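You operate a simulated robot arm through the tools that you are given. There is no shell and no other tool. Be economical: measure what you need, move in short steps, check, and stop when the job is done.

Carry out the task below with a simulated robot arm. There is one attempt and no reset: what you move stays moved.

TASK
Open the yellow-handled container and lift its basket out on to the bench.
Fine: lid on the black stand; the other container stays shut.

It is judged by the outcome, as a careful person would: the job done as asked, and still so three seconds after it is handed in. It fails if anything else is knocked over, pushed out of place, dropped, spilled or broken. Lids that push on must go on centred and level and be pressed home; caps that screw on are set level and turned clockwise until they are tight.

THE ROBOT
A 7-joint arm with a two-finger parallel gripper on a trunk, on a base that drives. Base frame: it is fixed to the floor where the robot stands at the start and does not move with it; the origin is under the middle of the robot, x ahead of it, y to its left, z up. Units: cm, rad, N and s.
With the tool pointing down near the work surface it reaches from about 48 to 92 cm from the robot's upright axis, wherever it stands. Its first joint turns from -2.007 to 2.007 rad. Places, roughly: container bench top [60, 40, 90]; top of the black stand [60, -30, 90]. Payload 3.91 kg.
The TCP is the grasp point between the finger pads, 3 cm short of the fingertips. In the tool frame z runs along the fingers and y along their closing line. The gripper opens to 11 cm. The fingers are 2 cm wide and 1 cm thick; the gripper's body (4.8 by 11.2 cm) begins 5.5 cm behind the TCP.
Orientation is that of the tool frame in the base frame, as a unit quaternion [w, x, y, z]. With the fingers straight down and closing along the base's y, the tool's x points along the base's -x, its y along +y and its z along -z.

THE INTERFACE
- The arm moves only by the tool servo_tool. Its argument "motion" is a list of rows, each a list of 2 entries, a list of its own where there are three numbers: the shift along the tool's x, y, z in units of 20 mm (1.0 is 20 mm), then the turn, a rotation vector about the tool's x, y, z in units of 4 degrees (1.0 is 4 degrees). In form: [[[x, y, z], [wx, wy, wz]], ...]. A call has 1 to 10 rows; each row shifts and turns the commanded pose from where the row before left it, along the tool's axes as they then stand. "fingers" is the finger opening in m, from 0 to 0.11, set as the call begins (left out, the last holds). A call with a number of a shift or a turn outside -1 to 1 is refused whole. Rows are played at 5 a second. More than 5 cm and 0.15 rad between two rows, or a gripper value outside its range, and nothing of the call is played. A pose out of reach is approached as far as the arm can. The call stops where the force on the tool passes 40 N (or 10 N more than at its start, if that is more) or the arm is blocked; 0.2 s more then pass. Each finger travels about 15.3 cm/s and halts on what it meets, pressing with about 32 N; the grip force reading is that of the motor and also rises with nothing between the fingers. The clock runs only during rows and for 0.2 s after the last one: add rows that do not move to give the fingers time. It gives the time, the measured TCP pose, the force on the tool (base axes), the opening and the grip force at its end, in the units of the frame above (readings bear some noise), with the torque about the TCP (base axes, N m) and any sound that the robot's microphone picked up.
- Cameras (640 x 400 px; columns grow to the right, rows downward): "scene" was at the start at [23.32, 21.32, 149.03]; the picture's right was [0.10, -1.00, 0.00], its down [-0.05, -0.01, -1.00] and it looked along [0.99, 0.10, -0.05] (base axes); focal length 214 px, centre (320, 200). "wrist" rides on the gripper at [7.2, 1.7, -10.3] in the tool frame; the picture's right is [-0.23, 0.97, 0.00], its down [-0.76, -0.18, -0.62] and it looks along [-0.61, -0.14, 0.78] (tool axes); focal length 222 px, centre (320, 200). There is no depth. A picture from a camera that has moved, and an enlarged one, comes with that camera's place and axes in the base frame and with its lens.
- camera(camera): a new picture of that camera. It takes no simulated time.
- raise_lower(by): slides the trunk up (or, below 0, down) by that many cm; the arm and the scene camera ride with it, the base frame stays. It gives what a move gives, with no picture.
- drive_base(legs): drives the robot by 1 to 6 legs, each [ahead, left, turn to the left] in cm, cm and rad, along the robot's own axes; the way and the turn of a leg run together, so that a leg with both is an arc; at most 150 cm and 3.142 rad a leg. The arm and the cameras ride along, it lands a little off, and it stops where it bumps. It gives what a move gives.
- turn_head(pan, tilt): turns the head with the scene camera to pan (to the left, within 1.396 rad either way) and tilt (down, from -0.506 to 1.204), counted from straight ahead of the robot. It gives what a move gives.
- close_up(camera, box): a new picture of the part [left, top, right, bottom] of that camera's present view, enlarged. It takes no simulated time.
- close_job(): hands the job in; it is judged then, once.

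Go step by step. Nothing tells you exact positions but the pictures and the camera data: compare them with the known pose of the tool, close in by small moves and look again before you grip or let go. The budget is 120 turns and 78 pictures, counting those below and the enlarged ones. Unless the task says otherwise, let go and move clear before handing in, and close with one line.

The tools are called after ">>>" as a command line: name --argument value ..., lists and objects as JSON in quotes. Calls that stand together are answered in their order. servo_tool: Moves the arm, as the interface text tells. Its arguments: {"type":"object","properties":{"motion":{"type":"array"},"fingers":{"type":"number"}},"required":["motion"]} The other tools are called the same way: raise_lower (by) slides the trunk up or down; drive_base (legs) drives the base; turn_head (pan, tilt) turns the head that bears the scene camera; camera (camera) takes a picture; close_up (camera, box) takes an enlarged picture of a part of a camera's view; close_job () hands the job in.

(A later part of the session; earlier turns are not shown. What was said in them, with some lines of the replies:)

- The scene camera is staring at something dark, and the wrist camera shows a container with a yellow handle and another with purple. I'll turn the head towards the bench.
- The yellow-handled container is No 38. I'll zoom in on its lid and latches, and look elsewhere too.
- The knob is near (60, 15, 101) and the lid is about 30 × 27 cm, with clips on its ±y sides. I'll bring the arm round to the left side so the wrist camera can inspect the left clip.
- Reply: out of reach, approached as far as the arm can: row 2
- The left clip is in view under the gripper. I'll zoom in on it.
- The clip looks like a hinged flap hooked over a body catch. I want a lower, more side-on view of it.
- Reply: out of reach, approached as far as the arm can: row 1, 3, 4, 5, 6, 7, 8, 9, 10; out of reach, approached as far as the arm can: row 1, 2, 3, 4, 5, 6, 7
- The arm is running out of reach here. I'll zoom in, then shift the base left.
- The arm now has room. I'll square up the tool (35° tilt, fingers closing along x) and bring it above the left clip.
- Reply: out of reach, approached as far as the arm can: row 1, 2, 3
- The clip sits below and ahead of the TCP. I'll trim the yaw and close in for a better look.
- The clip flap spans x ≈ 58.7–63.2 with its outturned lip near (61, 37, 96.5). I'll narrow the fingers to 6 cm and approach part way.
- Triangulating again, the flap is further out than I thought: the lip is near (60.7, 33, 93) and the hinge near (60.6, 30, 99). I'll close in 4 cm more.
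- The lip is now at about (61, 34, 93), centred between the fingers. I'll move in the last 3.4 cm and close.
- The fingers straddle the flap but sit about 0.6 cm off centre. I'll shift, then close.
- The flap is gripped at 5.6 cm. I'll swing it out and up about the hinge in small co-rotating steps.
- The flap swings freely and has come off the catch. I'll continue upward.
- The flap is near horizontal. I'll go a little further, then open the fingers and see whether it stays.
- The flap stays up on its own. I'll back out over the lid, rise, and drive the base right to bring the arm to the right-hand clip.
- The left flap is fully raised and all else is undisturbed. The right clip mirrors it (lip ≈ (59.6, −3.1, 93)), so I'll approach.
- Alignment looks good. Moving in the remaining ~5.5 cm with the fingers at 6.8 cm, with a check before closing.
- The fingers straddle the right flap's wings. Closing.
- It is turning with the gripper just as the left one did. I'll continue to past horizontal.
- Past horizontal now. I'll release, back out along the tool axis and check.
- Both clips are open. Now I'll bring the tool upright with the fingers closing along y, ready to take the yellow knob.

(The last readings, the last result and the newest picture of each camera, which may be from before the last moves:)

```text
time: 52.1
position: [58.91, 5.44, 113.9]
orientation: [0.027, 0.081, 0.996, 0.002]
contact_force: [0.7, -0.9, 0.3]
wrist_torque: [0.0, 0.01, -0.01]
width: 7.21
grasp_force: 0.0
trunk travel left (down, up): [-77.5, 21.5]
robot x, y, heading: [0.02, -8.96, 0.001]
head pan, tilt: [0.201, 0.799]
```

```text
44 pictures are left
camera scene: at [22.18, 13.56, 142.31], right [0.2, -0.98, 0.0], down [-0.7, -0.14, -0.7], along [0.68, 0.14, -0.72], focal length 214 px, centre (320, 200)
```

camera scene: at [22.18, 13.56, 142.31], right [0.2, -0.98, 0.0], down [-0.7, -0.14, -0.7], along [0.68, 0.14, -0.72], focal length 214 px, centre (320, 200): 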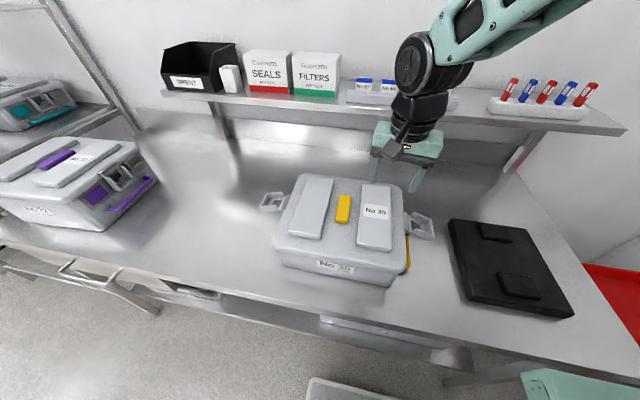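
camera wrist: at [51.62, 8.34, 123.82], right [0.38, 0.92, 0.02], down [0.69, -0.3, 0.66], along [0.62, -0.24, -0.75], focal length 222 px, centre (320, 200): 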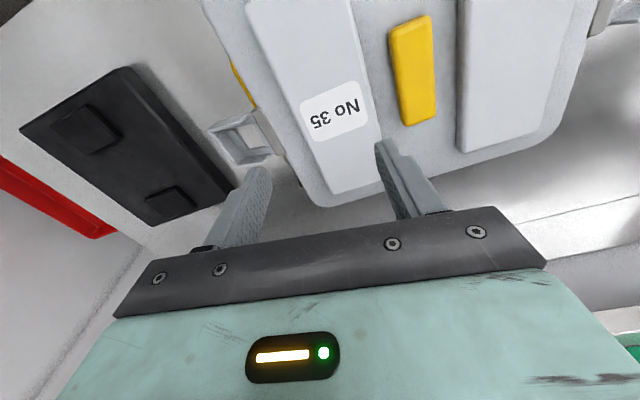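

The knob is near (59.6, 15, 101), long in x and about 3.5 cm wide. I'll straighten the tool and hover over it.

>>> servo_tool --motion '[[[0, 0, 0], [0, 0.38, -0.77]], [[0, 0, 0], [0, 0.38, -0.77]], [[0, 0, 0], [0, 0, -0.77]], [[-0.1, 0.95, 0.3], [0, 0, 0]], [[-0.1, 0.95, 0.3], [0, 0, 0]], [[-0.1, 0.95, 0.3], [0, 0, 0]], [[-0.05, 0.95, 0.6], [0, 0, 0]], [[0, 0.95, 0.6], [0, 0, 0]], [[0, 0, 0.3], [0, 0, 0]], [[0, 0, 0], [0, 0, 0]]]' --fingers 0.06

>>> camera --camera "wrist"

>>> close_up --camera "scene" --box '[240, 130, 460, 300]'

```text
time: 54.3
position: [59.92, 15.09, 109.06]
orientation: [0.001, 0.001, 1.0, 0.002]
contact_force: [-0.1, 0.5, -0.2]
wrist_torque: [0.03, 0.0, 0.02]
width: 6.0
grasp_force: 0.0
trunk travel left (down, up): [-77.5, 21.5]
robot x, y, heading: [-0.34, -8.41, -0.002]
head pan, tilt: [0.201, 0.799]
```

```text
43 pictures are left
camera wrist: at [52.59, 16.72, 119.41], right [0.23, 0.97, 0.01], down [0.76, -0.18, 0.62], along [0.61, -0.14, -0.78], focal length 222 px, centre (320, 200)
```

wrist: 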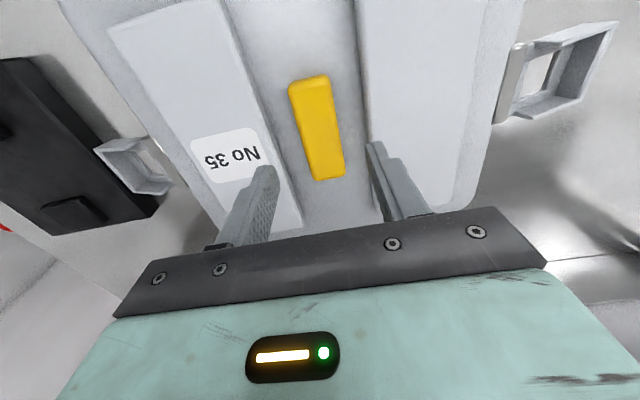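

```text
2.35 times, centred on (350, 215) of scene
camera zoom: at [22.19, 13.56, 142.31], right [0.2, -0.98, 0.0], down [-0.7, -0.14, -0.7], along [0.68, 0.14, -0.72], focal length 505 px, centre (249, 165)
```

zoom: 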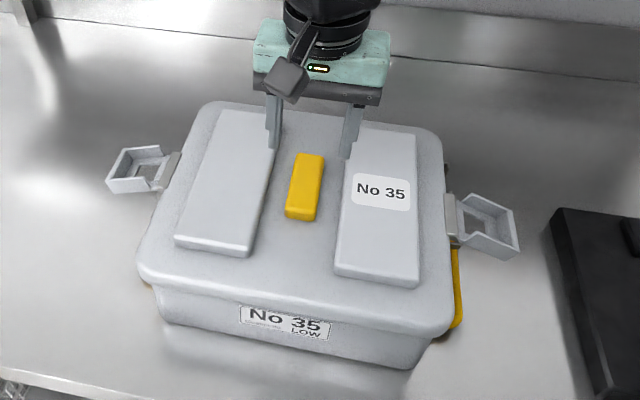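

Knob centre refined to (59.3, 15.1). I'll descend carefully to straddle it.

>>> servo_tool --motion '[[[0.3, 0.02, 0.7], [0, 0, 0]], [[0, 0, 0.7], [0, 0, 0]], [[0, 0, 0.7], [0, 0, 0]], [[0, 0, 0.6], [0, 0, 0]], [[0, 0, 0], [0, 0, 0]]]'

>>> close_up --camera "wrist" --box '[200, 80, 440, 230]'

>>> close_up --camera "scene" --box '[290, 150, 400, 220]'

```text
time: 55.4
position: [59.1, 15.28, 104.35]
orientation: [0.005, 0.001, 1.0, 0.007]
contact_force: [-9.1, -6.8, 23.2]
wrist_torque: [0.71, 0.35, 0.38]
width: 5.66
grasp_force: 0.1
trunk travel left (down, up): [-77.5, 21.5]
robot x, y, heading: [0.39, -8.65, 0.003]
head pan, tilt: [0.201, 0.799]
stopped in row 5: the force on the tool passed its limit at 45 N (the readings are from after the stop); the commanded pose is now the measured one
```

```text
2.67 times, centred on (320, 155) of wrist
camera zoom: at [51.83, 16.85, 114.6], right [0.23, 0.97, 0.02], down [0.76, -0.19, 0.63], along [0.61, -0.13, -0.78], focal length 592 px, centre (320, 320)
```

zoom: 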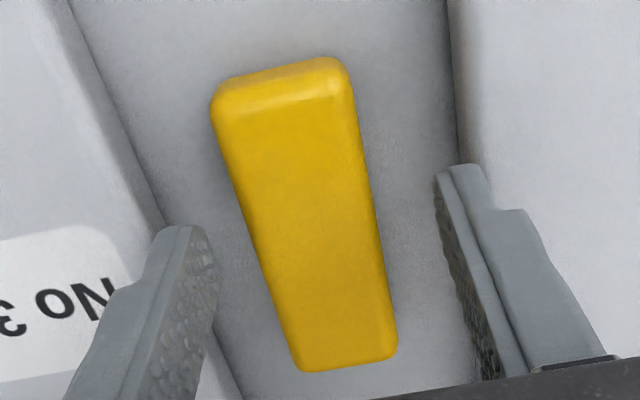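

```text
5.71 times, centred on (345, 185) of scene
camera zoom: at [22.04, 13.46, 142.38], right [0.2, -0.98, 0.0], down [-0.7, -0.14, -0.7], along [0.68, 0.14, -0.72], focal length 1226 px, centre (177, 286)
```

zoom: 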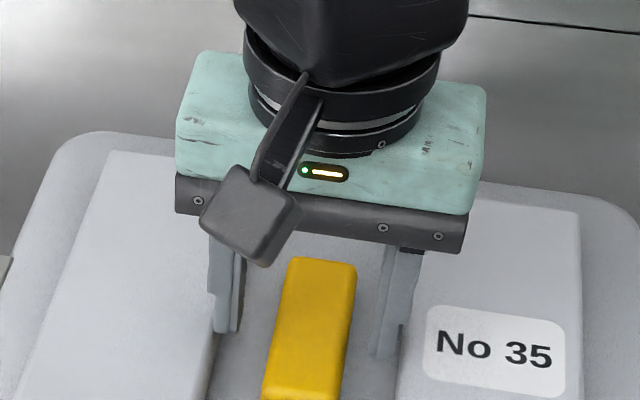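

The finger tips touched the raised lid panels. I'll rise a little, narrow the fingers to 4.6 cm and descend again gently.

>>> servo_tool --motion '[[[0, 0, -0.6], [0, 0, 0]], [[0, 0, 0], [0, 0, 0]], [[0, 0, 0], [0, 0, 0]]]' --fingers 0.046

>>> camera --camera "wrist"

>>> close_up --camera "scene" --box '[250, 130, 440, 250]'

```text
time: 56.2
position: [59.15, 15.65, 105.28]
orientation: [0.004, 0.001, 1.0, 0.006]
contact_force: [0.4, 0.7, -0.1]
wrist_torque: [0.03, 0.03, 0.02]
width: 4.59
grasp_force: 0.0
trunk travel left (down, up): [-77.5, 21.5]
robot x, y, heading: [0.49, -8.46, 0.004]
head pan, tilt: [0.201, 0.799]
```

```text
39 pictures are left
camera wrist: at [51.92, 17.05, 115.53], right [0.23, 0.97, 0.01], down [0.76, -0.19, 0.63], along [0.61, -0.13, -0.78], focal length 222 px, centre (320, 200)
```

wrist: 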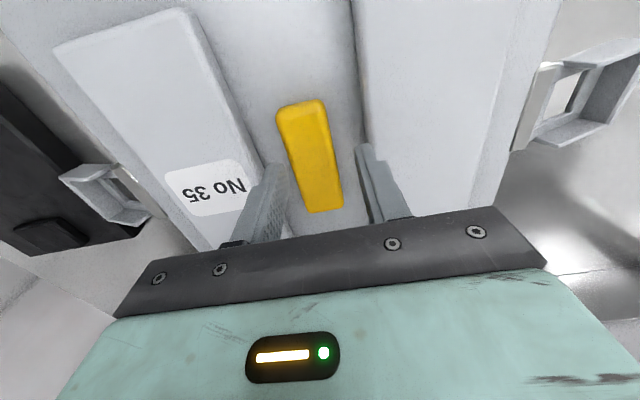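

```text
3.33 times, centred on (345, 190) of scene
camera zoom: at [22.19, 13.55, 142.31], right [0.2, -0.98, 0.0], down [-0.7, -0.14, -0.7], along [0.68, 0.14, -0.72], focal length 715 px, centre (237, 233)
```

zoom: 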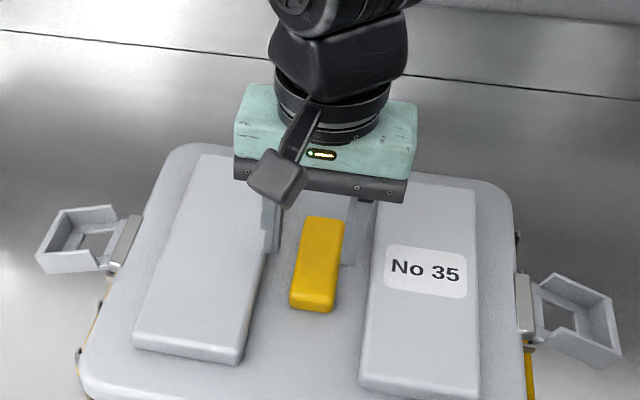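

The knob centre is about 0.6 cm to the −y side of the TCP. I'll shift and descend in small steps.

>>> servo_tool --motion '[[[0, -0.32, 0], [0, 0, 0]], [[0, 0, 0.4], [0, 0, 0]], [[0, 0, 0.3], [0, 0, 0]], [[0, 0, 0.2], [0, 0, 0]], [[0, 0, 0.2], [0, 0, 0]], [[0, 0, 0], [0, 0, 0]]]'

>>> close_up --camera "wrist" --box '[200, 80, 440, 230]'

```text
time: 57.6
position: [59.37, 14.72, 102.94]
orientation: [0.003, 0.001, 1.0, 0.006]
contact_force: [0.5, 0.4, 0.7]
wrist_torque: [0.02, -0.02, 0.0]
width: 4.6
grasp_force: 0.1
trunk travel left (down, up): [-77.5, 21.5]
robot x, y, heading: [0.35, -8.54, -0.004]
head pan, tilt: [0.201, 0.799]
```

```text
2.67 times, centred on (320, 155) of wrist
camera zoom: at [51.99, 16.27, 113.27], right [0.23, 0.97, 0.01], down [0.76, -0.19, 0.63], along [0.61, -0.13, -0.78], focal length 592 px, centre (320, 320)
```

zoom: 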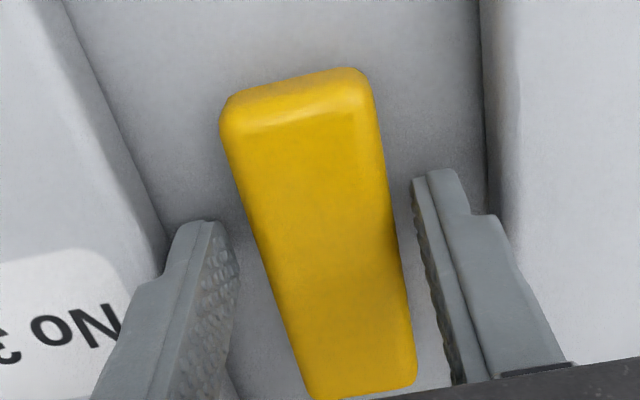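

Now the fingers sit in the gap on both sides of the knob. A touch lower, then grip.

>>> servo_tool --motion '[[[0, 0, 0.2], [0, 0, 0]], [[0, 0, 0.15], [0, 0, 0]], [[0, 0, 0.1], [0, 0, 0]], [[0, 0, 0], [0, 0, 0]]]'

>>> servo_tool --motion '[[[0, 0, 0], [0, 0, 0]], [[0, 0, 0], [0, 0, 0]], [[0, 0, 0], [0, 0, 0]]]' --fingers 0.01

>>> close_up --camera "scene" --box '[250, 130, 440, 250]'

```text
time: 58.4
position: [59.19, 14.92, 102.63]
orientation: [0.006, 0.0, 1.0, 0.008]
contact_force: [-8.2, -3.1, 21.2]
wrist_torque: [-0.68, 0.44, -0.23]
width: 4.74
grasp_force: 1.8
trunk travel left (down, up): [-77.5, 21.5]
robot x, y, heading: [0.35, -8.51, 0.001]
head pan, tilt: [0.201, 0.799]
stopped in row 4: the force on the tool passed its limit at 42 N (the readings are from after the stop); the commanded pose is now the measured one
```

```text
time: 59.2
position: [59.44, 15.04, 102.57]
orientation: [0.007, 0.0, 1.0, 0.011]
contact_force: [1.5, 10.7, 29.8]
wrist_torque: [-0.46, -0.03, -0.3]
width: 3.39
grasp_force: 31.8
trunk travel left (down, up): [-77.5, 21.5]
robot x, y, heading: [0.35, -8.65, 0.001]
head pan, tilt: [0.201, 0.799]
```

```text
3.33 times, centred on (345, 190) of scene
camera zoom: at [22.08, 13.58, 142.35], right [0.2, -0.98, 0.0], down [-0.7, -0.14, -0.7], along [0.68, 0.14, -0.72], focal length 715 px, centre (237, 233)
```

zoom: 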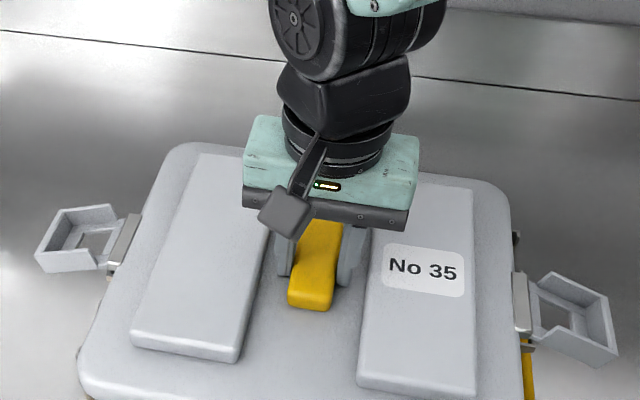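

The knob is gripped at 3.4 cm. I'll lift slowly.

>>> servo_tool --motion '[[[0, 0, -0.15], [0, 0, 0]], [[0, 0, -0.2], [0, 0, 0]], [[0, 0, -0.3], [0, 0, 0]], [[0, 0, -0.4], [0, 0, 0]], [[0, 0, -0.5], [0, 0, 0]], [[0, 0, 0], [0, 0, 0]]]'

>>> camera --camera "scene"

```text
time: 60.6
position: [59.37, 14.84, 105.62]
orientation: [0.005, 0.001, 1.0, 0.008]
contact_force: [-0.3, -0.2, -6.9]
wrist_torque: [-0.01, 0.09, -0.03]
width: 3.38
grasp_force: 32.0
trunk travel left (down, up): [-77.5, 21.5]
robot x, y, heading: [0.21, -8.34, 0.002]
head pan, tilt: [0.201, 0.799]
```

```text
35 pictures are left
camera scene: at [22.2, 13.55, 142.31], right [0.2, -0.98, 0.0], down [-0.7, -0.14, -0.7], along [0.68, 0.14, -0.72], focal length 214 px, centre (320, 200)
```

scene: 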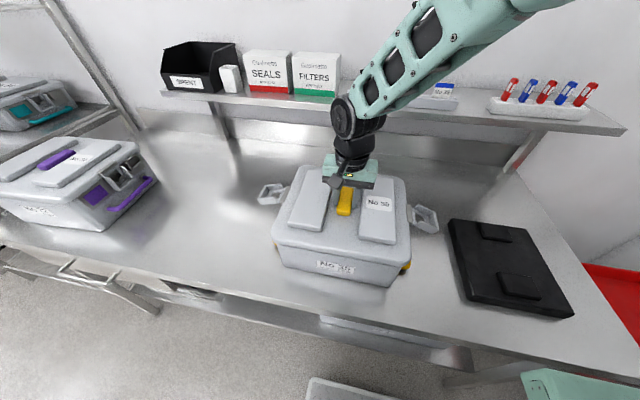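

The lid is free and light (~7 N). I'll raise it 11 cm and carry it across to the black stand, which I take to be centred near (59.3, −28.5).

>>> servo_tool --motion '[[[0, 0, -0.6], [0, 0, 0]], [[0, 0, -0.8], [0, 0, 0]], [[0, 0, -0.8], [0, 0, 0]], [[0, 0, -0.8], [0, 0, 0]], [[0, 0, -0.8], [0, 0, 0]], [[0, 0, -0.8], [0, 0, 0]], [[0, 0, -0.8], [0, 0, 0]], [[0, -0.5, 0], [0, 0, 0]], [[0, -0.8, 0], [0, 0, 0]], [[0, -0.9, 0], [0, 0, 0]]]'

>>> camera --camera "scene"

```text
time: 62.8
position: [59.1, 10.16, 116.35]
orientation: [0.006, 0.001, 1.0, 0.008]
contact_force: [0.5, 0.5, -7.0]
wrist_torque: [-0.01, 0.07, -0.01]
width: 3.38
grasp_force: 32.2
trunk travel left (down, up): [-77.5, 21.5]
robot x, y, heading: [0.15, -8.49, 0.003]
head pan, tilt: [0.201, 0.799]
```

```text
34 pictures are left
camera scene: at [22.2, 13.58, 142.3], right [0.2, -0.98, 0.0], down [-0.7, -0.14, -0.7], along [0.68, 0.14, -0.72], focal length 214 px, centre (320, 200)
```

scene: 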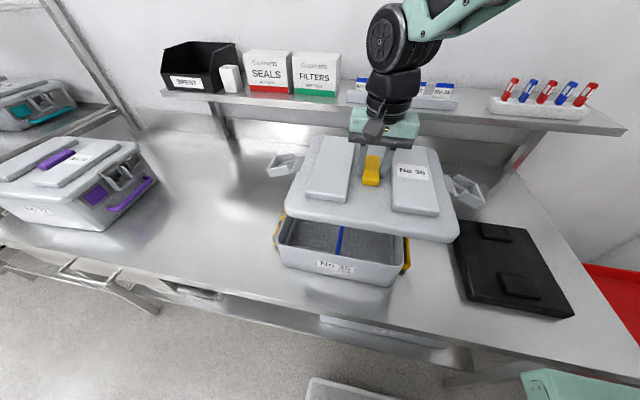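

The lid is well clear and the basket shows inside. Carrying on towards the stand.

>>> servo_tool --motion '[[[0, -0.97, 0], [0, 0, 0]], [[0, -0.97, 0], [0, 0, 0]], [[0, -0.97, 0], [0, 0, 0]], [[0, -0.97, 0], [0, 0, 0]], [[0, -0.97, 0], [0, 0, 0]], [[0, -0.97, 0], [0, 0, 0]], [[0, -0.97, 0], [0, 0, 0]], [[0, -0.97, 0], [0, 0, 0]], [[0, -0.97, 0], [0, 0, 0]], [[0, -0.97, 0], [0, 0, 0]]]'

>>> servo_tool --motion '[[[0, -0.97, 0], [0, 0, 0]], [[0, -0.97, 0], [0, 0, 0]], [[0, -0.97, 0], [0, 0, 0]], [[0, -0.97, 0], [0, 0, 0]], [[0, -0.97, 0], [0, 0, 0]], [[0, -0.97, 0], [0, 0, 0]], [[0, -0.97, 0], [0, 0, 0]], [[0, -0.97, 0], [0, 0, 0]], [[0, -0.97, 0], [0, 0, 0]], [[0, 0, 0], [0, 0, 0]]]'

>>> turn_head --pan -0.5 --tilt 0.75

>>> camera --camera "scene"

>>> camera --camera "wrist"

```text
time: 65.0
position: [59.14, -9.16, 115.99]
orientation: [0.005, 0.0, 1.0, 0.008]
contact_force: [-0.4, 0.4, -7.3]
wrist_torque: [-0.04, 0.08, -0.01]
width: 3.4
grasp_force: 32.1
trunk travel left (down, up): [-77.5, 21.5]
robot x, y, heading: [0.02, -8.66, 0.001]
head pan, tilt: [0.201, 0.799]
```

```text
time: 67.2
position: [59.01, -26.6, 115.59]
orientation: [0.007, 0.0, 1.0, 0.009]
contact_force: [0.5, 0.3, -6.7]
wrist_torque: [-0.03, 0.07, -0.03]
width: 3.39
grasp_force: 31.6
trunk travel left (down, up): [-77.5, 21.5]
robot x, y, heading: [0.21, -8.87, -0.001]
head pan, tilt: [0.201, 0.799]
```

```text
time: 68.3
position: [59.02, -26.59, 115.6]
orientation: [0.006, 0.0, 1.0, 0.009]
contact_force: [0.6, -0.4, -8.0]
wrist_torque: [-0.01, 0.05, 0.01]
width: 3.4
grasp_force: 31.7
trunk travel left (down, up): [-77.5, 21.5]
robot x, y, heading: [0.29, -8.56, 0.006]
head pan, tilt: [-0.499, 0.75]
```

```text
33 pictures are left
camera scene: at [21.58, 7.96, 142.71], right [-0.48, -0.88, 0.0], down [-0.6, 0.33, -0.73], along [0.64, -0.35, -0.68], focal length 214 px, centre (320, 200)
```

scene: 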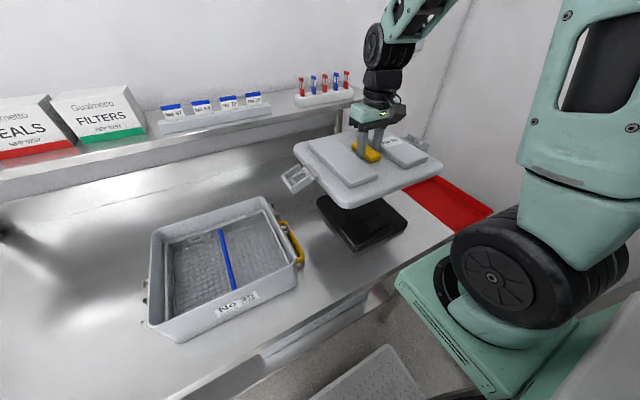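

```text
32 pictures are left
camera wrist: at [51.74, -25.01, 125.87], right [0.23, 0.97, 0.02], down [0.75, -0.19, 0.63], along [0.62, -0.13, -0.78], focal length 222 px, centre (320, 200)
```

wrist: 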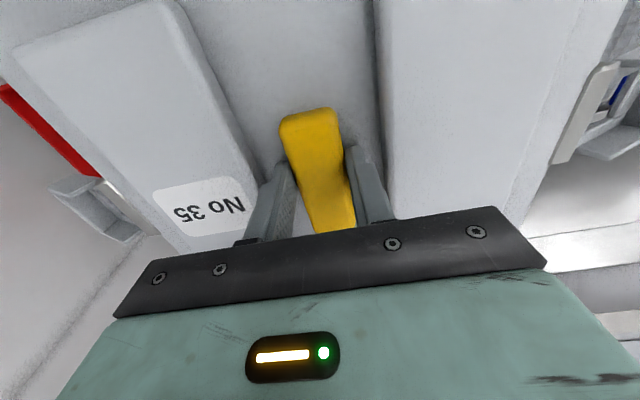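

The lid hangs level over the stand. I'll shift 1.7 cm further and lower it.

>>> servo_tool --motion '[[[-0.1, -0.85, 0], [0, 0, 0]], [[0, 0, 0.9], [0, 0, 0]], [[0, 0, 0.9], [0, 0, 0]], [[0, 0, 0.9], [0, 0, 0]], [[0, 0, 0.9], [0, 0, 0]], [[0, 0, 0.9], [0, 0, 0]], [[0, 0, 0.8], [0, 0, 0]], [[0, 0, 0], [0, 0, 0]]]'

>>> camera --camera "scene"

```text
time: 70.1
position: [59.37, -28.32, 105.0]
orientation: [0.005, 0.001, 1.0, 0.009]
contact_force: [-0.1, 0.4, -7.5]
wrist_torque: [-0.03, 0.07, 0.01]
width: 3.37
grasp_force: 32.2
trunk travel left (down, up): [-77.5, 21.5]
robot x, y, heading: [0.13, -8.27, 0.003]
head pan, tilt: [-0.499, 0.75]
```

```text
31 pictures are left
camera scene: at [21.58, 7.96, 142.71], right [-0.48, -0.88, 0.0], down [-0.6, 0.33, -0.73], along [0.64, -0.35, -0.68], focal length 214 px, centre (320, 200)
```

scene: 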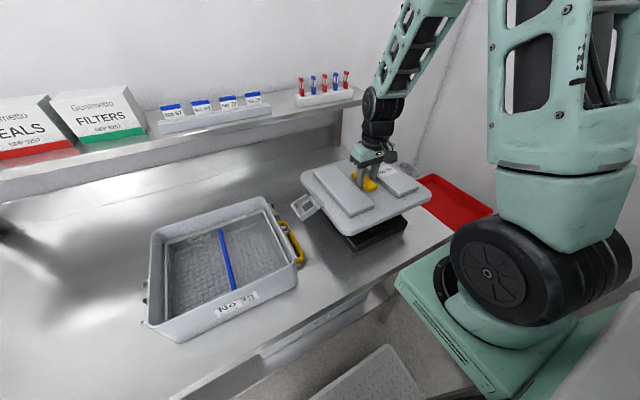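

Good. Lowering the rest in gentle steps until contact.

>>> servo_tool --motion '[[[0, 0, 0.5], [0, 0, 0]], [[0, 0, 0.5], [0, 0, 0]], [[0, 0, 0.4], [0, 0, 0]], [[0, 0, 0.4], [0, 0, 0]], [[0, 0, 0], [0, 0, 0]]]'

>>> close_up --camera "scene" --box '[260, 130, 450, 260]'

```text
time: 71.3
position: [59.38, -28.12, 101.38]
orientation: [0.005, 0.001, 1.0, 0.009]
contact_force: [0.4, 0.6, -7.3]
wrist_torque: [0.04, 0.08, 0.0]
width: 3.39
grasp_force: 32.5
trunk travel left (down, up): [-77.5, 21.5]
robot x, y, heading: [0.27, -8.33, 0.002]
head pan, tilt: [-0.499, 0.75]
```

```text
3.08 times, centred on (355, 195) of scene
camera zoom: at [21.58, 7.96, 142.71], right [-0.48, -0.88, 0.0], down [-0.6, 0.33, -0.73], along [0.64, -0.35, -0.68], focal length 660 px, centre (212, 215)
```

zoom: 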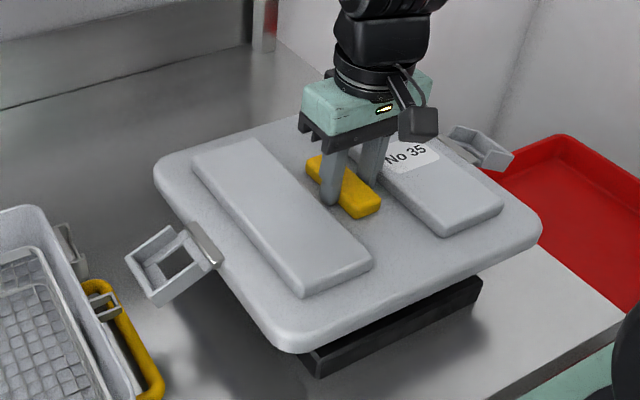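

The raised flap passes fairly close to the container's handle, so I'll shift 0.8 cm further away while lowering.

>>> servo_tool --motion '[[[0, -0.4, 0], [0, 0, 0]], [[0, 0, 0.4], [0, 0, 0]], [[0, 0, 0.4], [0, 0, 0]], [[0, 0, 0.3], [0, 0, 0]], [[0, 0, 0.3], [0, 0, 0]], [[0, 0, 0.3], [0, 0, 0]], [[0, 0, 0], [0, 0, 0]]]'

>>> close_up --camera "scene" --box '[260, 130, 450, 260]'

```text
time: 72.9
position: [59.48, -28.76, 98.05]
orientation: [0.007, 0.001, 1.0, 0.008]
contact_force: [0.3, -0.2, -6.7]
wrist_torque: [0.02, 0.01, 0.0]
width: 3.36
grasp_force: 31.8
trunk travel left (down, up): [-77.5, 21.5]
robot x, y, heading: [0.08, -8.52, 0.006]
head pan, tilt: [-0.499, 0.75]
```

```text
3.08 times, centred on (355, 195) of scene
camera zoom: at [21.58, 7.96, 142.71], right [-0.48, -0.88, 0.0], down [-0.6, 0.33, -0.73], along [0.64, -0.35, -0.68], focal length 660 px, centre (212, 215)
```

zoom: 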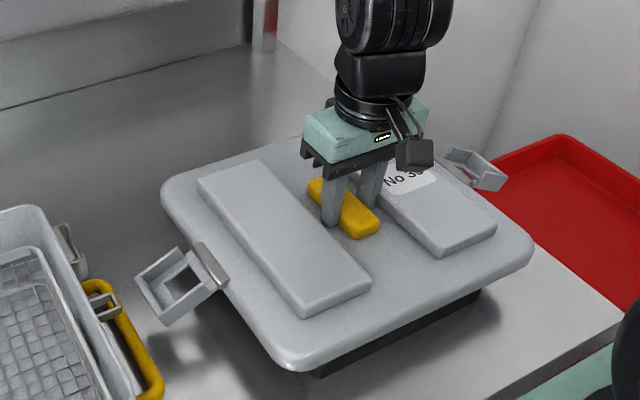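

Not yet touching, and clear of the handle. Continuing in smaller steps until it rests.

>>> servo_tool --motion '[[[0, 0, 0.25], [0, 0, 0]], [[0, 0, 0.2], [0, 0, 0]], [[0, 0, 0.2], [0, 0, 0]], [[0, 0, 0.15], [0, 0, 0]], [[0, 0, 0], [0, 0, 0]]]'

>>> close_up --camera "scene" --box '[260, 130, 450, 260]'

```text
time: 74.1
position: [59.58, -28.76, 96.48]
orientation: [0.006, 0.001, 1.0, 0.008]
contact_force: [-2.8, 1.2, 8.1]
wrist_torque: [-0.34, 0.74, -0.09]
width: 3.4
grasp_force: 32.7
trunk travel left (down, up): [-77.5, 21.5]
robot x, y, heading: [0.07, -8.69, 0.005]
head pan, tilt: [-0.499, 0.75]
```

```text
3.08 times, centred on (355, 195) of scene
camera zoom: at [21.52, 7.98, 142.74], right [-0.48, -0.88, 0.0], down [-0.6, 0.33, -0.73], along [0.64, -0.35, -0.68], focal length 660 px, centre (212, 215)
```

zoom: 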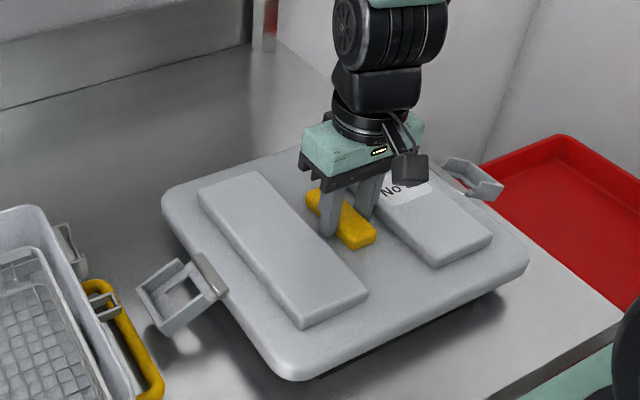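

The lid rests on the stand (load now reversed). I'll release and rise.

>>> servo_tool --motion '[[[0, 0, -0.1], [0, 0, 0]], [[0, 0, 0], [0, 0, 0]], [[0, 0, 0], [0, 0, 0]]]' --fingers 0.046

>>> servo_tool --motion '[[[0, 0, -0.4], [0, 0, 0]], [[0, 0, -0.8], [0, 0, 0]], [[0, 0, -1], [0, 0, 0]], [[0, 0, -1], [0, 0, 0]], [[0, 0, -1], [0, 0, 0]], [[0, 0, -1], [0, 0, 0]], [[0, 0, -1], [0, 0, 0]], [[0, 0, -1], [0, 0, 0]], [[0, 0, -1], [0, 0, 0]], [[0, 0, -1], [0, 0, 0]]]'

>>> camera --camera "scene"

>>> close_up --camera "scene" --box '[130, 180, 330, 350]'

```text
time: 74.9
position: [59.46, -28.92, 96.65]
orientation: [0.007, 0.001, 1.0, 0.008]
contact_force: [-0.6, -0.3, -0.1]
wrist_torque: [-0.01, 0.02, -0.03]
width: 4.59
grasp_force: 0.1
trunk travel left (down, up): [-77.5, 21.5]
robot x, y, heading: [0.15, -8.49, 0.004]
head pan, tilt: [-0.499, 0.75]
```

```text
time: 77.1
position: [59.32, -29.17, 114.81]
orientation: [0.007, -0.001, 1.0, 0.009]
contact_force: [0.3, 0.6, 0.2]
wrist_torque: [0.0, 0.04, 0.02]
width: 4.59
grasp_force: 0.1
trunk travel left (down, up): [-77.5, 21.5]
robot x, y, heading: [-0.11, -8.47, -0.001]
head pan, tilt: [-0.499, 0.75]
```

```text
27 pictures are left
camera scene: at [21.57, 7.96, 142.71], right [-0.48, -0.88, 0.0], down [-0.6, 0.33, -0.73], along [0.64, -0.35, -0.68], focal length 214 px, centre (320, 200)
```

scene: 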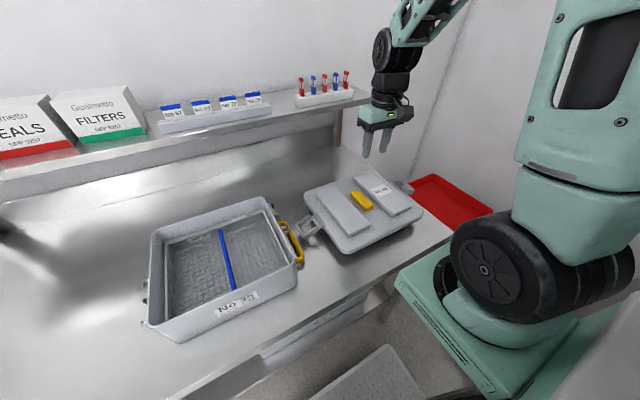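

```text
2.35 times, centred on (230, 265) of scene
camera zoom: at [21.57, 7.96, 142.71], right [-0.48, -0.88, 0.0], down [-0.6, 0.33, -0.73], along [0.64, -0.35, -0.68], focal length 505 px, centre (532, 47)
```

zoom: 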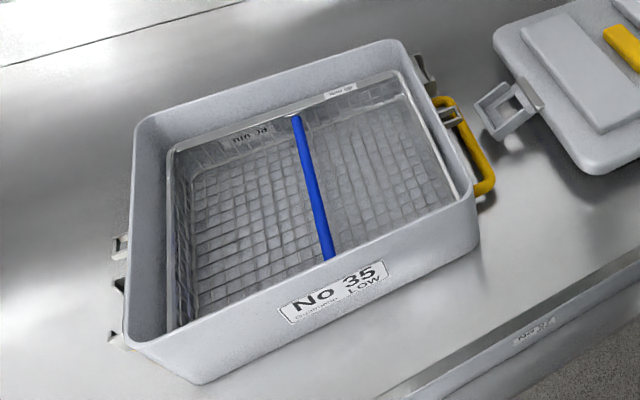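

The lid sits level on the stand. The basket has a blue bar across its middle, along x at y ≈ 14.7. I'll drive left so both the basket and the free bench area are within reach, then look down at the bar.

>>> drive_base --legs '[[0, 43, 0]]'

>>> camera --camera "wrist"

```text
time: 79.7
position: [59.33, 13.13, 114.83]
orientation: [0.006, 0.002, 1.0, 0.008]
contact_force: [-0.2, -0.3, 0.4]
wrist_torque: [-0.03, -0.04, 0.01]
width: 4.6
grasp_force: 0.0
trunk travel left (down, up): [-77.5, 21.5]
robot x, y, heading: [0.1, 33.77, 0.002]
head pan, tilt: [-0.499, 0.75]
```

```text
25 pictures are left
camera wrist: at [51.95, 14.66, 125.06], right [0.23, 0.97, 0.02], down [0.75, -0.19, 0.63], along [0.62, -0.13, -0.78], focal length 222 px, centre (320, 200)
```

wrist: 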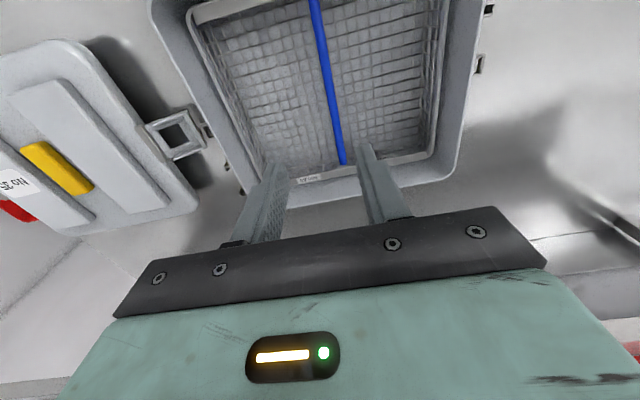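

The bar's height triangulates to z ≈ 94 at y ≈ 14.8. I'll move over its middle and descend most of the way.

>>> servo_tool --motion '[[[-0.1, 0.8, 0.5], [0, 0, 0]], [[0, 0, 1], [0, 0, 0]], [[0, 0, 1], [0, 0, 0]], [[0, 0, 1], [0, 0, 0]], [[0, 0, 1], [0, 0, 0]], [[0, 0, 1], [0, 0, 0]], [[0, 0, 1], [0, 0, 0]], [[0, 0, 0.8], [0, 0, 0]], [[0, 0, 0], [0, 0, 0]]]'

>>> camera --camera "wrist"

```text
time: 81.7
position: [59.59, 15.4, 100.28]
orientation: [0.006, 0.003, 1.0, 0.009]
contact_force: [0.2, 0.0, -0.1]
wrist_torque: [-0.01, 0.0, 0.02]
width: 4.6
grasp_force: 0.1
trunk travel left (down, up): [-77.5, 21.5]
robot x, y, heading: [0.17, 33.92, 0.001]
head pan, tilt: [-0.499, 0.75]
```

```text
24 pictures are left
camera wrist: at [52.32, 16.8, 110.54], right [0.23, 0.97, 0.02], down [0.75, -0.19, 0.63], along [0.62, -0.13, -0.78], focal length 222 px, centre (320, 200)
```

wrist: 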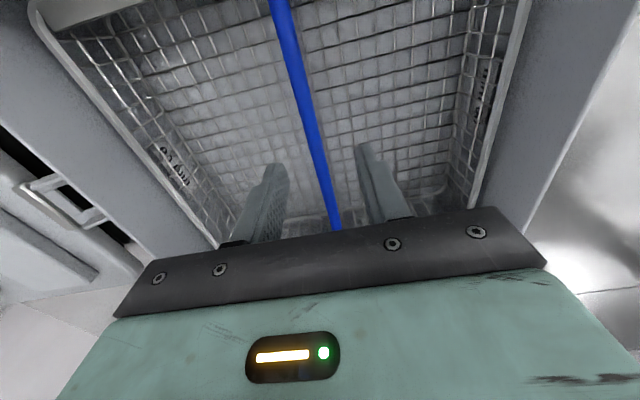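

The bar lies at y ≈ 14.5, so I'll shift 0.9 cm and descend onto it.

>>> servo_tool --motion '[[[0, -0.45, 0], [0, 0, 0]], [[0, 0, 0.7], [0, 0, 0]], [[0, 0, 0.7], [0, 0, 0]], [[0, 0, 0.5], [0, 0, 0]], [[0, 0, 0.4], [0, 0, 0]], [[0, 0, 0], [0, 0, 0]]]'

>>> close_up --camera "wrist" --box '[200, 80, 440, 230]'

```text
time: 83.1
position: [59.5, 14.27, 95.39]
orientation: [0.006, 0.001, 1.0, 0.009]
contact_force: [-0.2, 0.2, 0.1]
wrist_torque: [0.04, 0.01, -0.01]
width: 4.61
grasp_force: 0.1
trunk travel left (down, up): [-77.5, 21.5]
robot x, y, heading: [0.61, 34.03, -0.006]
head pan, tilt: [-0.499, 0.75]
```

```text
2.67 times, centred on (320, 155) of wrist
camera zoom: at [52.31, 15.82, 105.67], right [0.23, 0.97, 0.02], down [0.75, -0.19, 0.63], along [0.62, -0.13, -0.78], focal length 592 px, centre (320, 320)
```

zoom: 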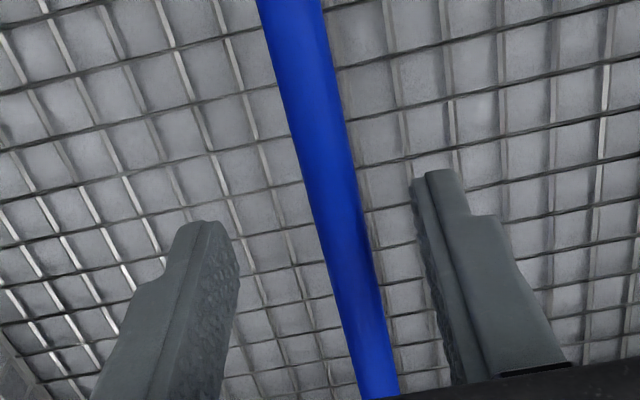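

The bar is between the fingers. A half-centimetre lower, then grip.

>>> servo_tool --motion '[[[0, 0, 0.25], [0, 0, 0]], [[0, 0, 0], [0, 0, 0]]]'

>>> servo_tool --motion '[[[0, 0, 0], [0, 0, 0]], [[0, 0, 0], [0, 0, 0]], [[0, 0, 0], [0, 0, 0]]]' --fingers 0.0

>>> close_up --camera "wrist" --box '[200, 80, 440, 230]'

```text
time: 83.7
position: [59.68, 14.24, 95.01]
orientation: [0.006, 0.002, 1.0, 0.008]
contact_force: [0.0, 0.2, -0.5]
wrist_torque: [0.01, 0.0, 0.0]
width: 4.6
grasp_force: 0.1
trunk travel left (down, up): [-77.5, 21.5]
robot x, y, heading: [0.09, 34.02, -0.0]
head pan, tilt: [-0.499, 0.75]
```

```text
time: 84.5
position: [59.77, 14.22, 95.0]
orientation: [0.006, 0.001, 1.0, 0.008]
contact_force: [0.7, 3.7, 2.7]
wrist_torque: [0.07, -0.03, -0.13]
width: 1.13
grasp_force: 32.8
trunk travel left (down, up): [-77.5, 21.5]
robot x, y, heading: [0.19, 33.43, -0.0]
head pan, tilt: [-0.499, 0.75]
```

```text
2.67 times, centred on (320, 155) of wrist
camera zoom: at [52.37, 15.79, 105.23], right [0.23, 0.97, 0.02], down [0.75, -0.19, 0.63], along [0.62, -0.13, -0.78], focal length 592 px, centre (320, 320)
```

zoom: 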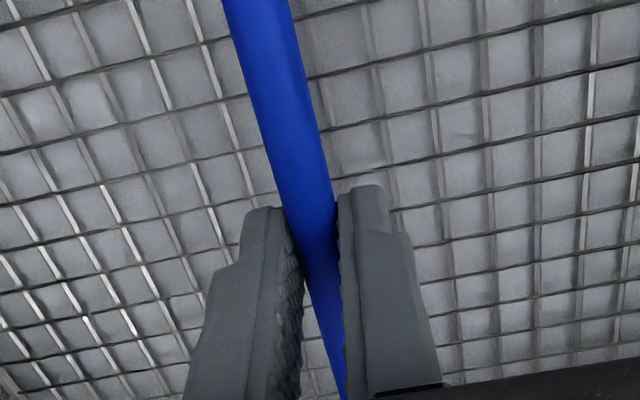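

The bar is gripped at 1.1 cm. Lifting slowly straight up.

>>> servo_tool --motion '[[[0, 0, -0.2], [0, 0, 0]], [[0, 0, -0.3], [0, 0, 0]], [[0, 0, -0.4], [0, 0, 0]], [[0, 0, -0.5], [0, 0, 0]], [[0, 0, -0.5], [0, 0, 0]], [[0, 0, 0], [0, 0, 0]]]'

>>> turn_head --pan -0.1 --tilt 0.7

>>> camera --camera "scene"

```text
time: 85.9
position: [59.65, 14.06, 99.05]
orientation: [0.006, 0.002, 1.0, 0.008]
contact_force: [-0.7, -0.2, -3.5]
wrist_torque: [0.0, 0.02, -0.05]
width: 1.15
grasp_force: 31.9
trunk travel left (down, up): [-77.5, 21.5]
robot x, y, heading: [0.03, 34.09, -0.003]
head pan, tilt: [-0.499, 0.75]
```

```text
time: 86.8
position: [59.65, 14.21, 98.96]
orientation: [0.006, 0.002, 1.0, 0.009]
contact_force: [-0.4, 1.0, -3.7]
wrist_torque: [-0.02, -0.02, 0.03]
width: 1.16
grasp_force: 32.1
trunk travel left (down, up): [-77.5, 21.5]
robot x, y, heading: [-0.25, 33.82, -0.004]
head pan, tilt: [-0.099, 0.7]
```

```text
21 pictures are left
camera scene: at [22.79, 53.48, 143.14], right [-0.1, -0.99, 0.0], down [-0.64, 0.07, -0.76], along [0.76, -0.08, -0.64], focal length 214 px, centre (320, 200)
```

scene: 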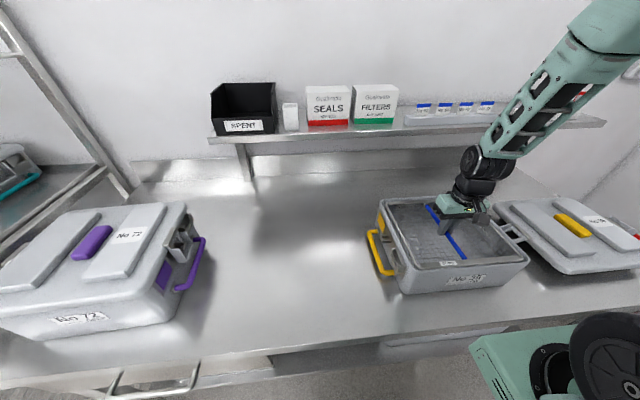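

The basket is rising cleanly (≈4 N). I'll lift it well clear, then carry it left to the free bench area, centred near y ≈ 56.

>>> servo_tool --motion '[[[0, 0, -0.8], [0, 0, 0]], [[0, 0, -0.8], [0, 0, 0]], [[0, 0, -0.8], [0, 0, 0]], [[0, 0, -0.8], [0, 0, 0]], [[0, 0, -0.8], [0, 0, 0]], [[0, 0, -0.8], [0, 0, 0]], [[0, 0, -0.8], [0, 0, 0]], [[0, 0, -0.6], [0, 0, 0]], [[0, 0, 0], [0, 0, 0]]]'

>>> camera --camera "scene"

```text
time: 88.8
position: [59.57, 13.88, 111.32]
orientation: [0.007, 0.002, 1.0, 0.008]
contact_force: [-0.2, -0.2, -3.1]
wrist_torque: [0.0, 0.05, 0.05]
width: 1.13
grasp_force: 32.4
trunk travel left (down, up): [-77.5, 21.5]
robot x, y, heading: [0.23, 33.74, -0.003]
head pan, tilt: [-0.099, 0.7]
```

```text
20 pictures are left
camera scene: at [22.79, 53.49, 143.14], right [-0.1, -0.99, 0.0], down [-0.64, 0.06, -0.76], along [0.76, -0.08, -0.64], focal length 214 px, centre (320, 200)
```

scene: 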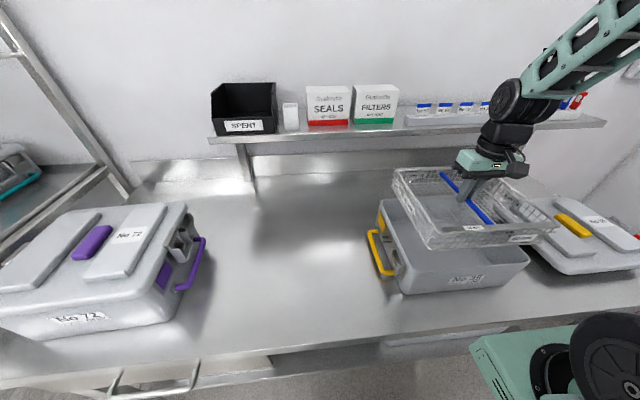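

The basket hangs level and its bottom clears the rim by about 7 cm. Carrying it left.

>>> servo_tool --motion '[[[0, 0.5, -0.3], [0, 0, 0]], [[0, 0.8, -0.2], [0, 0, 0]], [[0, 1, 0], [0, 0, 0]], [[0, 1, 0], [0, 0, 0]], [[0, 1, 0], [0, 0, 0]], [[0, 1, 0], [0, 0, 0]], [[0, 1, 0], [0, 0, 0]], [[0, 1, 0], [0, 0, 0]], [[0, 1, 0], [0, 0, 0]], [[0, 1, 0], [0, 0, 0]]]'

>>> servo_tool --motion '[[[0, 1, 0], [0, 0, 0]], [[0, 1, 0], [0, 0, 0]], [[0, 1, 0], [0, 0, 0]], [[0, 1, 0], [0, 0, 0]], [[0, 1, 0], [0, 0, 0]], [[0, 1, 0], [0, 0, 0]], [[0, 1, 0], [0, 0, 0]], [[0, 1, 0], [0, 0, 0]], [[0, 1, 0], [0, 0, 0]], [[0, 1, 0], [0, 0, 0]]]'

>>> servo_tool --motion '[[[0, 0.7, 0], [0, 0, 0]], [[0, 0.4, 0.4], [0, 0, 0]], [[0, 0, 0.8], [0, 0, 0]], [[0, 0, 0.8], [0, 0, 0]], [[0, 0, 0.8], [0, 0, 0]], [[0, 0, 0.8], [0, 0, 0]], [[0, 0, 0], [0, 0, 0]]]'

>>> camera --camera "scene"

```text
time: 91.0
position: [59.69, 32.58, 112.66]
orientation: [0.007, 0.002, 1.0, 0.008]
contact_force: [0.9, 0.4, -2.8]
wrist_torque: [0.0, -0.01, 0.0]
width: 1.13
grasp_force: 32.2
trunk travel left (down, up): [-77.5, 21.5]
robot x, y, heading: [-0.05, 34.1, 0.005]
head pan, tilt: [-0.099, 0.7]
```

```text
time: 93.2
position: [59.53, 52.49, 113.01]
orientation: [0.006, 0.002, 1.0, 0.009]
contact_force: [-1.2, -0.1, -3.2]
wrist_torque: [-0.01, 0.0, 0.0]
width: 1.12
grasp_force: 31.8
trunk travel left (down, up): [-77.5, 21.5]
robot x, y, heading: [-0.26, 33.71, -0.001]
head pan, tilt: [-0.099, 0.7]
```

```text
time: 94.8
position: [59.81, 54.78, 105.7]
orientation: [0.006, 0.002, 1.0, 0.008]
contact_force: [0.4, 0.0, -3.0]
wrist_torque: [-0.04, 0.0, 0.01]
width: 1.14
grasp_force: 31.9
trunk travel left (down, up): [-77.5, 21.5]
robot x, y, heading: [-0.18, 34.21, -0.004]
head pan, tilt: [-0.099, 0.7]
```

```text
19 pictures are left
camera scene: at [22.79, 53.5, 143.14], right [-0.1, -0.99, 0.0], down [-0.64, 0.06, -0.76], along [0.76, -0.08, -0.64], focal length 214 px, centre (320, 200)
```

scene: 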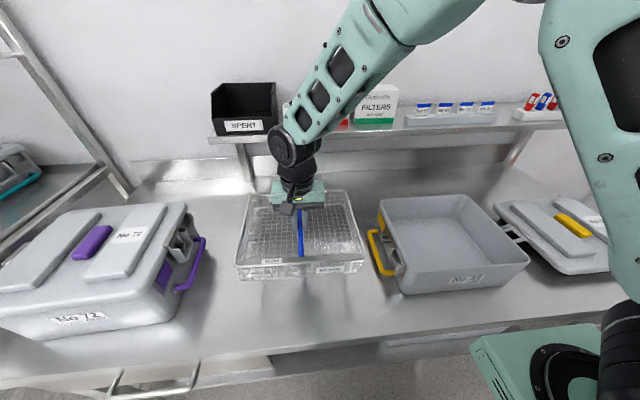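

It is well placed between the containers. Lowering, gently at the end.

>>> servo_tool --motion '[[[0, 0, 0.8], [0, 0, 0]], [[0, 0, 0.8], [0, 0, 0]], [[0, 0, 0.8], [0, 0, 0]], [[0, 0, 0.7], [0, 0, 0]], [[0, 0, 0.5], [0, 0, 0]], [[0, 0, 0.4], [0, 0, 0]], [[0, 0, 0.3], [0, 0, 0]], [[0, 0, 0.2], [0, 0, 0]], [[0, 0, 0], [0, 0, 0]]]'

>>> close_up --camera "scene" --box '[200, 150, 420, 310]'

```text
time: 96.8
position: [59.9, 54.79, 96.54]
orientation: [0.006, 0.002, 1.0, 0.008]
contact_force: [0.5, 0.2, -3.1]
wrist_torque: [-0.01, 0.04, -0.05]
width: 1.11
grasp_force: 31.8
trunk travel left (down, up): [-77.5, 21.5]
robot x, y, heading: [0.08, 34.29, -0.002]
head pan, tilt: [-0.099, 0.7]
```

```text
2.50 times, centred on (310, 230) of scene
camera zoom: at [22.79, 53.5, 143.13], right [-0.1, -0.99, 0.0], down [-0.64, 0.06, -0.76], along [0.76, -0.08, -0.64], focal length 536 px, centre (345, 125)
```

zoom: 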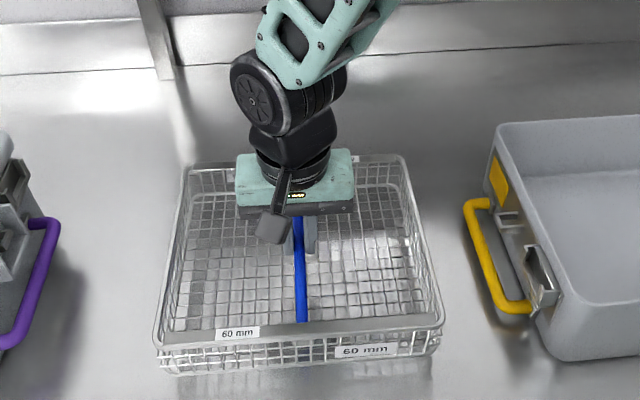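

>>> servo_tool --motion '[[[0, 0, 0.25], [0, 0, 0]], [[0, 0, 0.2], [0, 0, 0]], [[0, 0, 0.2], [0, 0, 0]], [[0, 0, 0.15], [0, 0, 0]], [[0, 0, 0], [0, 0, 0]]]'

```text
time: 98.0
position: [59.86, 54.93, 95.12]
orientation: [0.007, 0.002, 1.0, 0.008]
contact_force: [0.7, 0.0, -3.2]
wrist_torque: [0.0, -0.01, 0.02]
width: 1.14
grasp_force: 32.0
trunk travel left (down, up): [-77.5, 21.5]
robot x, y, heading: [0.15, 34.02, -0.001]
head pan, tilt: [-0.099, 0.7]
```

The basket is still hanging free (−3 N), so I'll keep lowering in fine steps.

>>> servo_tool --motion '[[[0, 0, 0.15], [0, 0, 0]], [[0, 0, 0.15], [0, 0, 0]], [[0, 0, 0.1], [0, 0, 0]], [[0, 0, 0], [0, 0, 0]]]'

>>> close_up --camera "scene" --box '[200, 150, 420, 310]'

```text
time: 99.0
position: [59.9, 54.93, 94.4]
orientation: [0.008, 0.002, 1.0, 0.01]
contact_force: [2.8, -2.7, 18.3]
wrist_torque: [-0.09, 0.15, 0.06]
width: 1.15
grasp_force: 31.9
trunk travel left (down, up): [-77.5, 21.5]
robot x, y, heading: [0.02, 33.91, -0.002]
head pan, tilt: [-0.099, 0.7]
```

```text
2.50 times, centred on (310, 230) of scene
camera zoom: at [22.73, 53.45, 143.18], right [-0.1, -0.99, 0.0], down [-0.64, 0.07, -0.77], along [0.76, -0.08, -0.64], focal length 536 px, centre (345, 125)
```

zoom: 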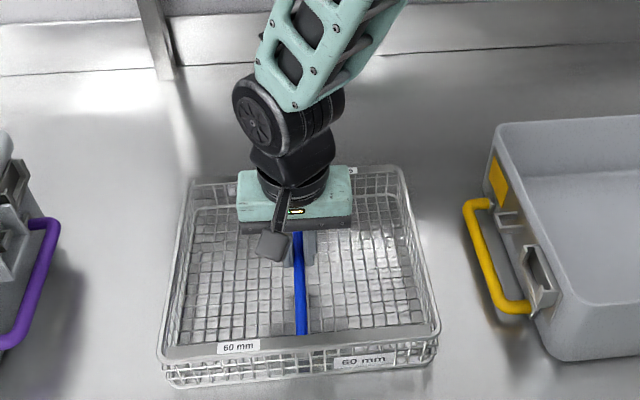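

The basket is on the bench. I'll ease off slightly, release and rise straight up.

>>> servo_tool --motion '[[[0, 0, -0.12], [0, 0, 0]], [[0, 0, 0], [0, 0, 0]]]'

>>> servo_tool --motion '[[[0, 0, 0], [0, 0, 0]], [[0, 0, 0], [0, 0, 0]], [[0, 0, -0.4], [0, 0, 0]], [[0, 0, -0.8], [0, 0, 0]], [[0, 0, -1], [0, 0, 0]], [[0, 0, -1], [0, 0, 0]], [[0, 0, -1], [0, 0, 0]], [[0, 0, -1], [0, 0, 0]], [[0, 0, -1], [0, 0, 0]], [[0, 0, -1], [0, 0, 0]]]' --fingers 0.045

>>> camera --camera "scene"

```text
time: 99.6
position: [59.79, 55.24, 94.49]
orientation: [0.005, 0.001, 1.0, 0.008]
contact_force: [1.7, 0.0, 1.8]
wrist_torque: [0.0, -0.66, -0.01]
width: 1.12
grasp_force: 32.2
trunk travel left (down, up): [-77.5, 21.5]
robot x, y, heading: [-0.11, 33.72, -0.004]
head pan, tilt: [-0.099, 0.7]
```

```text
time: 101.8
position: [59.62, 54.87, 109.21]
orientation: [0.005, 0.002, 1.0, 0.008]
contact_force: [-1.3, 0.1, -0.4]
wrist_torque: [-0.01, -0.01, 0.01]
width: 4.49
grasp_force: 0.0
trunk travel left (down, up): [-77.5, 21.5]
robot x, y, heading: [0.1, 34.19, -0.002]
head pan, tilt: [-0.099, 0.7]
```

```text
16 pictures are left
camera scene: at [22.8, 53.51, 143.13], right [-0.1, -0.99, 0.0], down [-0.64, 0.06, -0.76], along [0.76, -0.08, -0.64], focal length 214 px, centre (320, 200)
```

scene: 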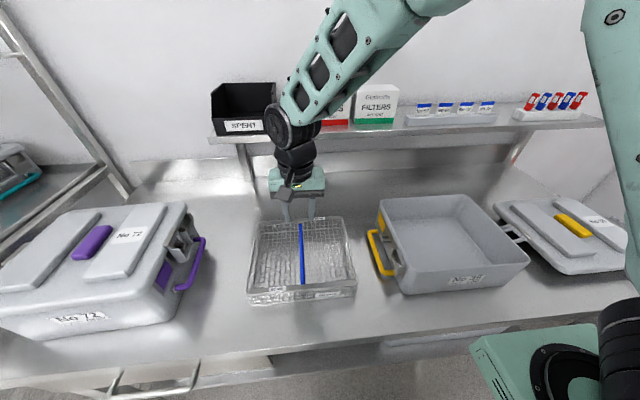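

The basket stands on the bench, the lid is on the stand, container No 72 is still shut, and the gripper is clear. Handing in.

>>> close_job

```text
The job is handed in.
```

Done: I opened the yellow-handled container (No 35), put its lid on the black stand and set its basket on the bench; the other container on the bench (No 72) stayed shut.
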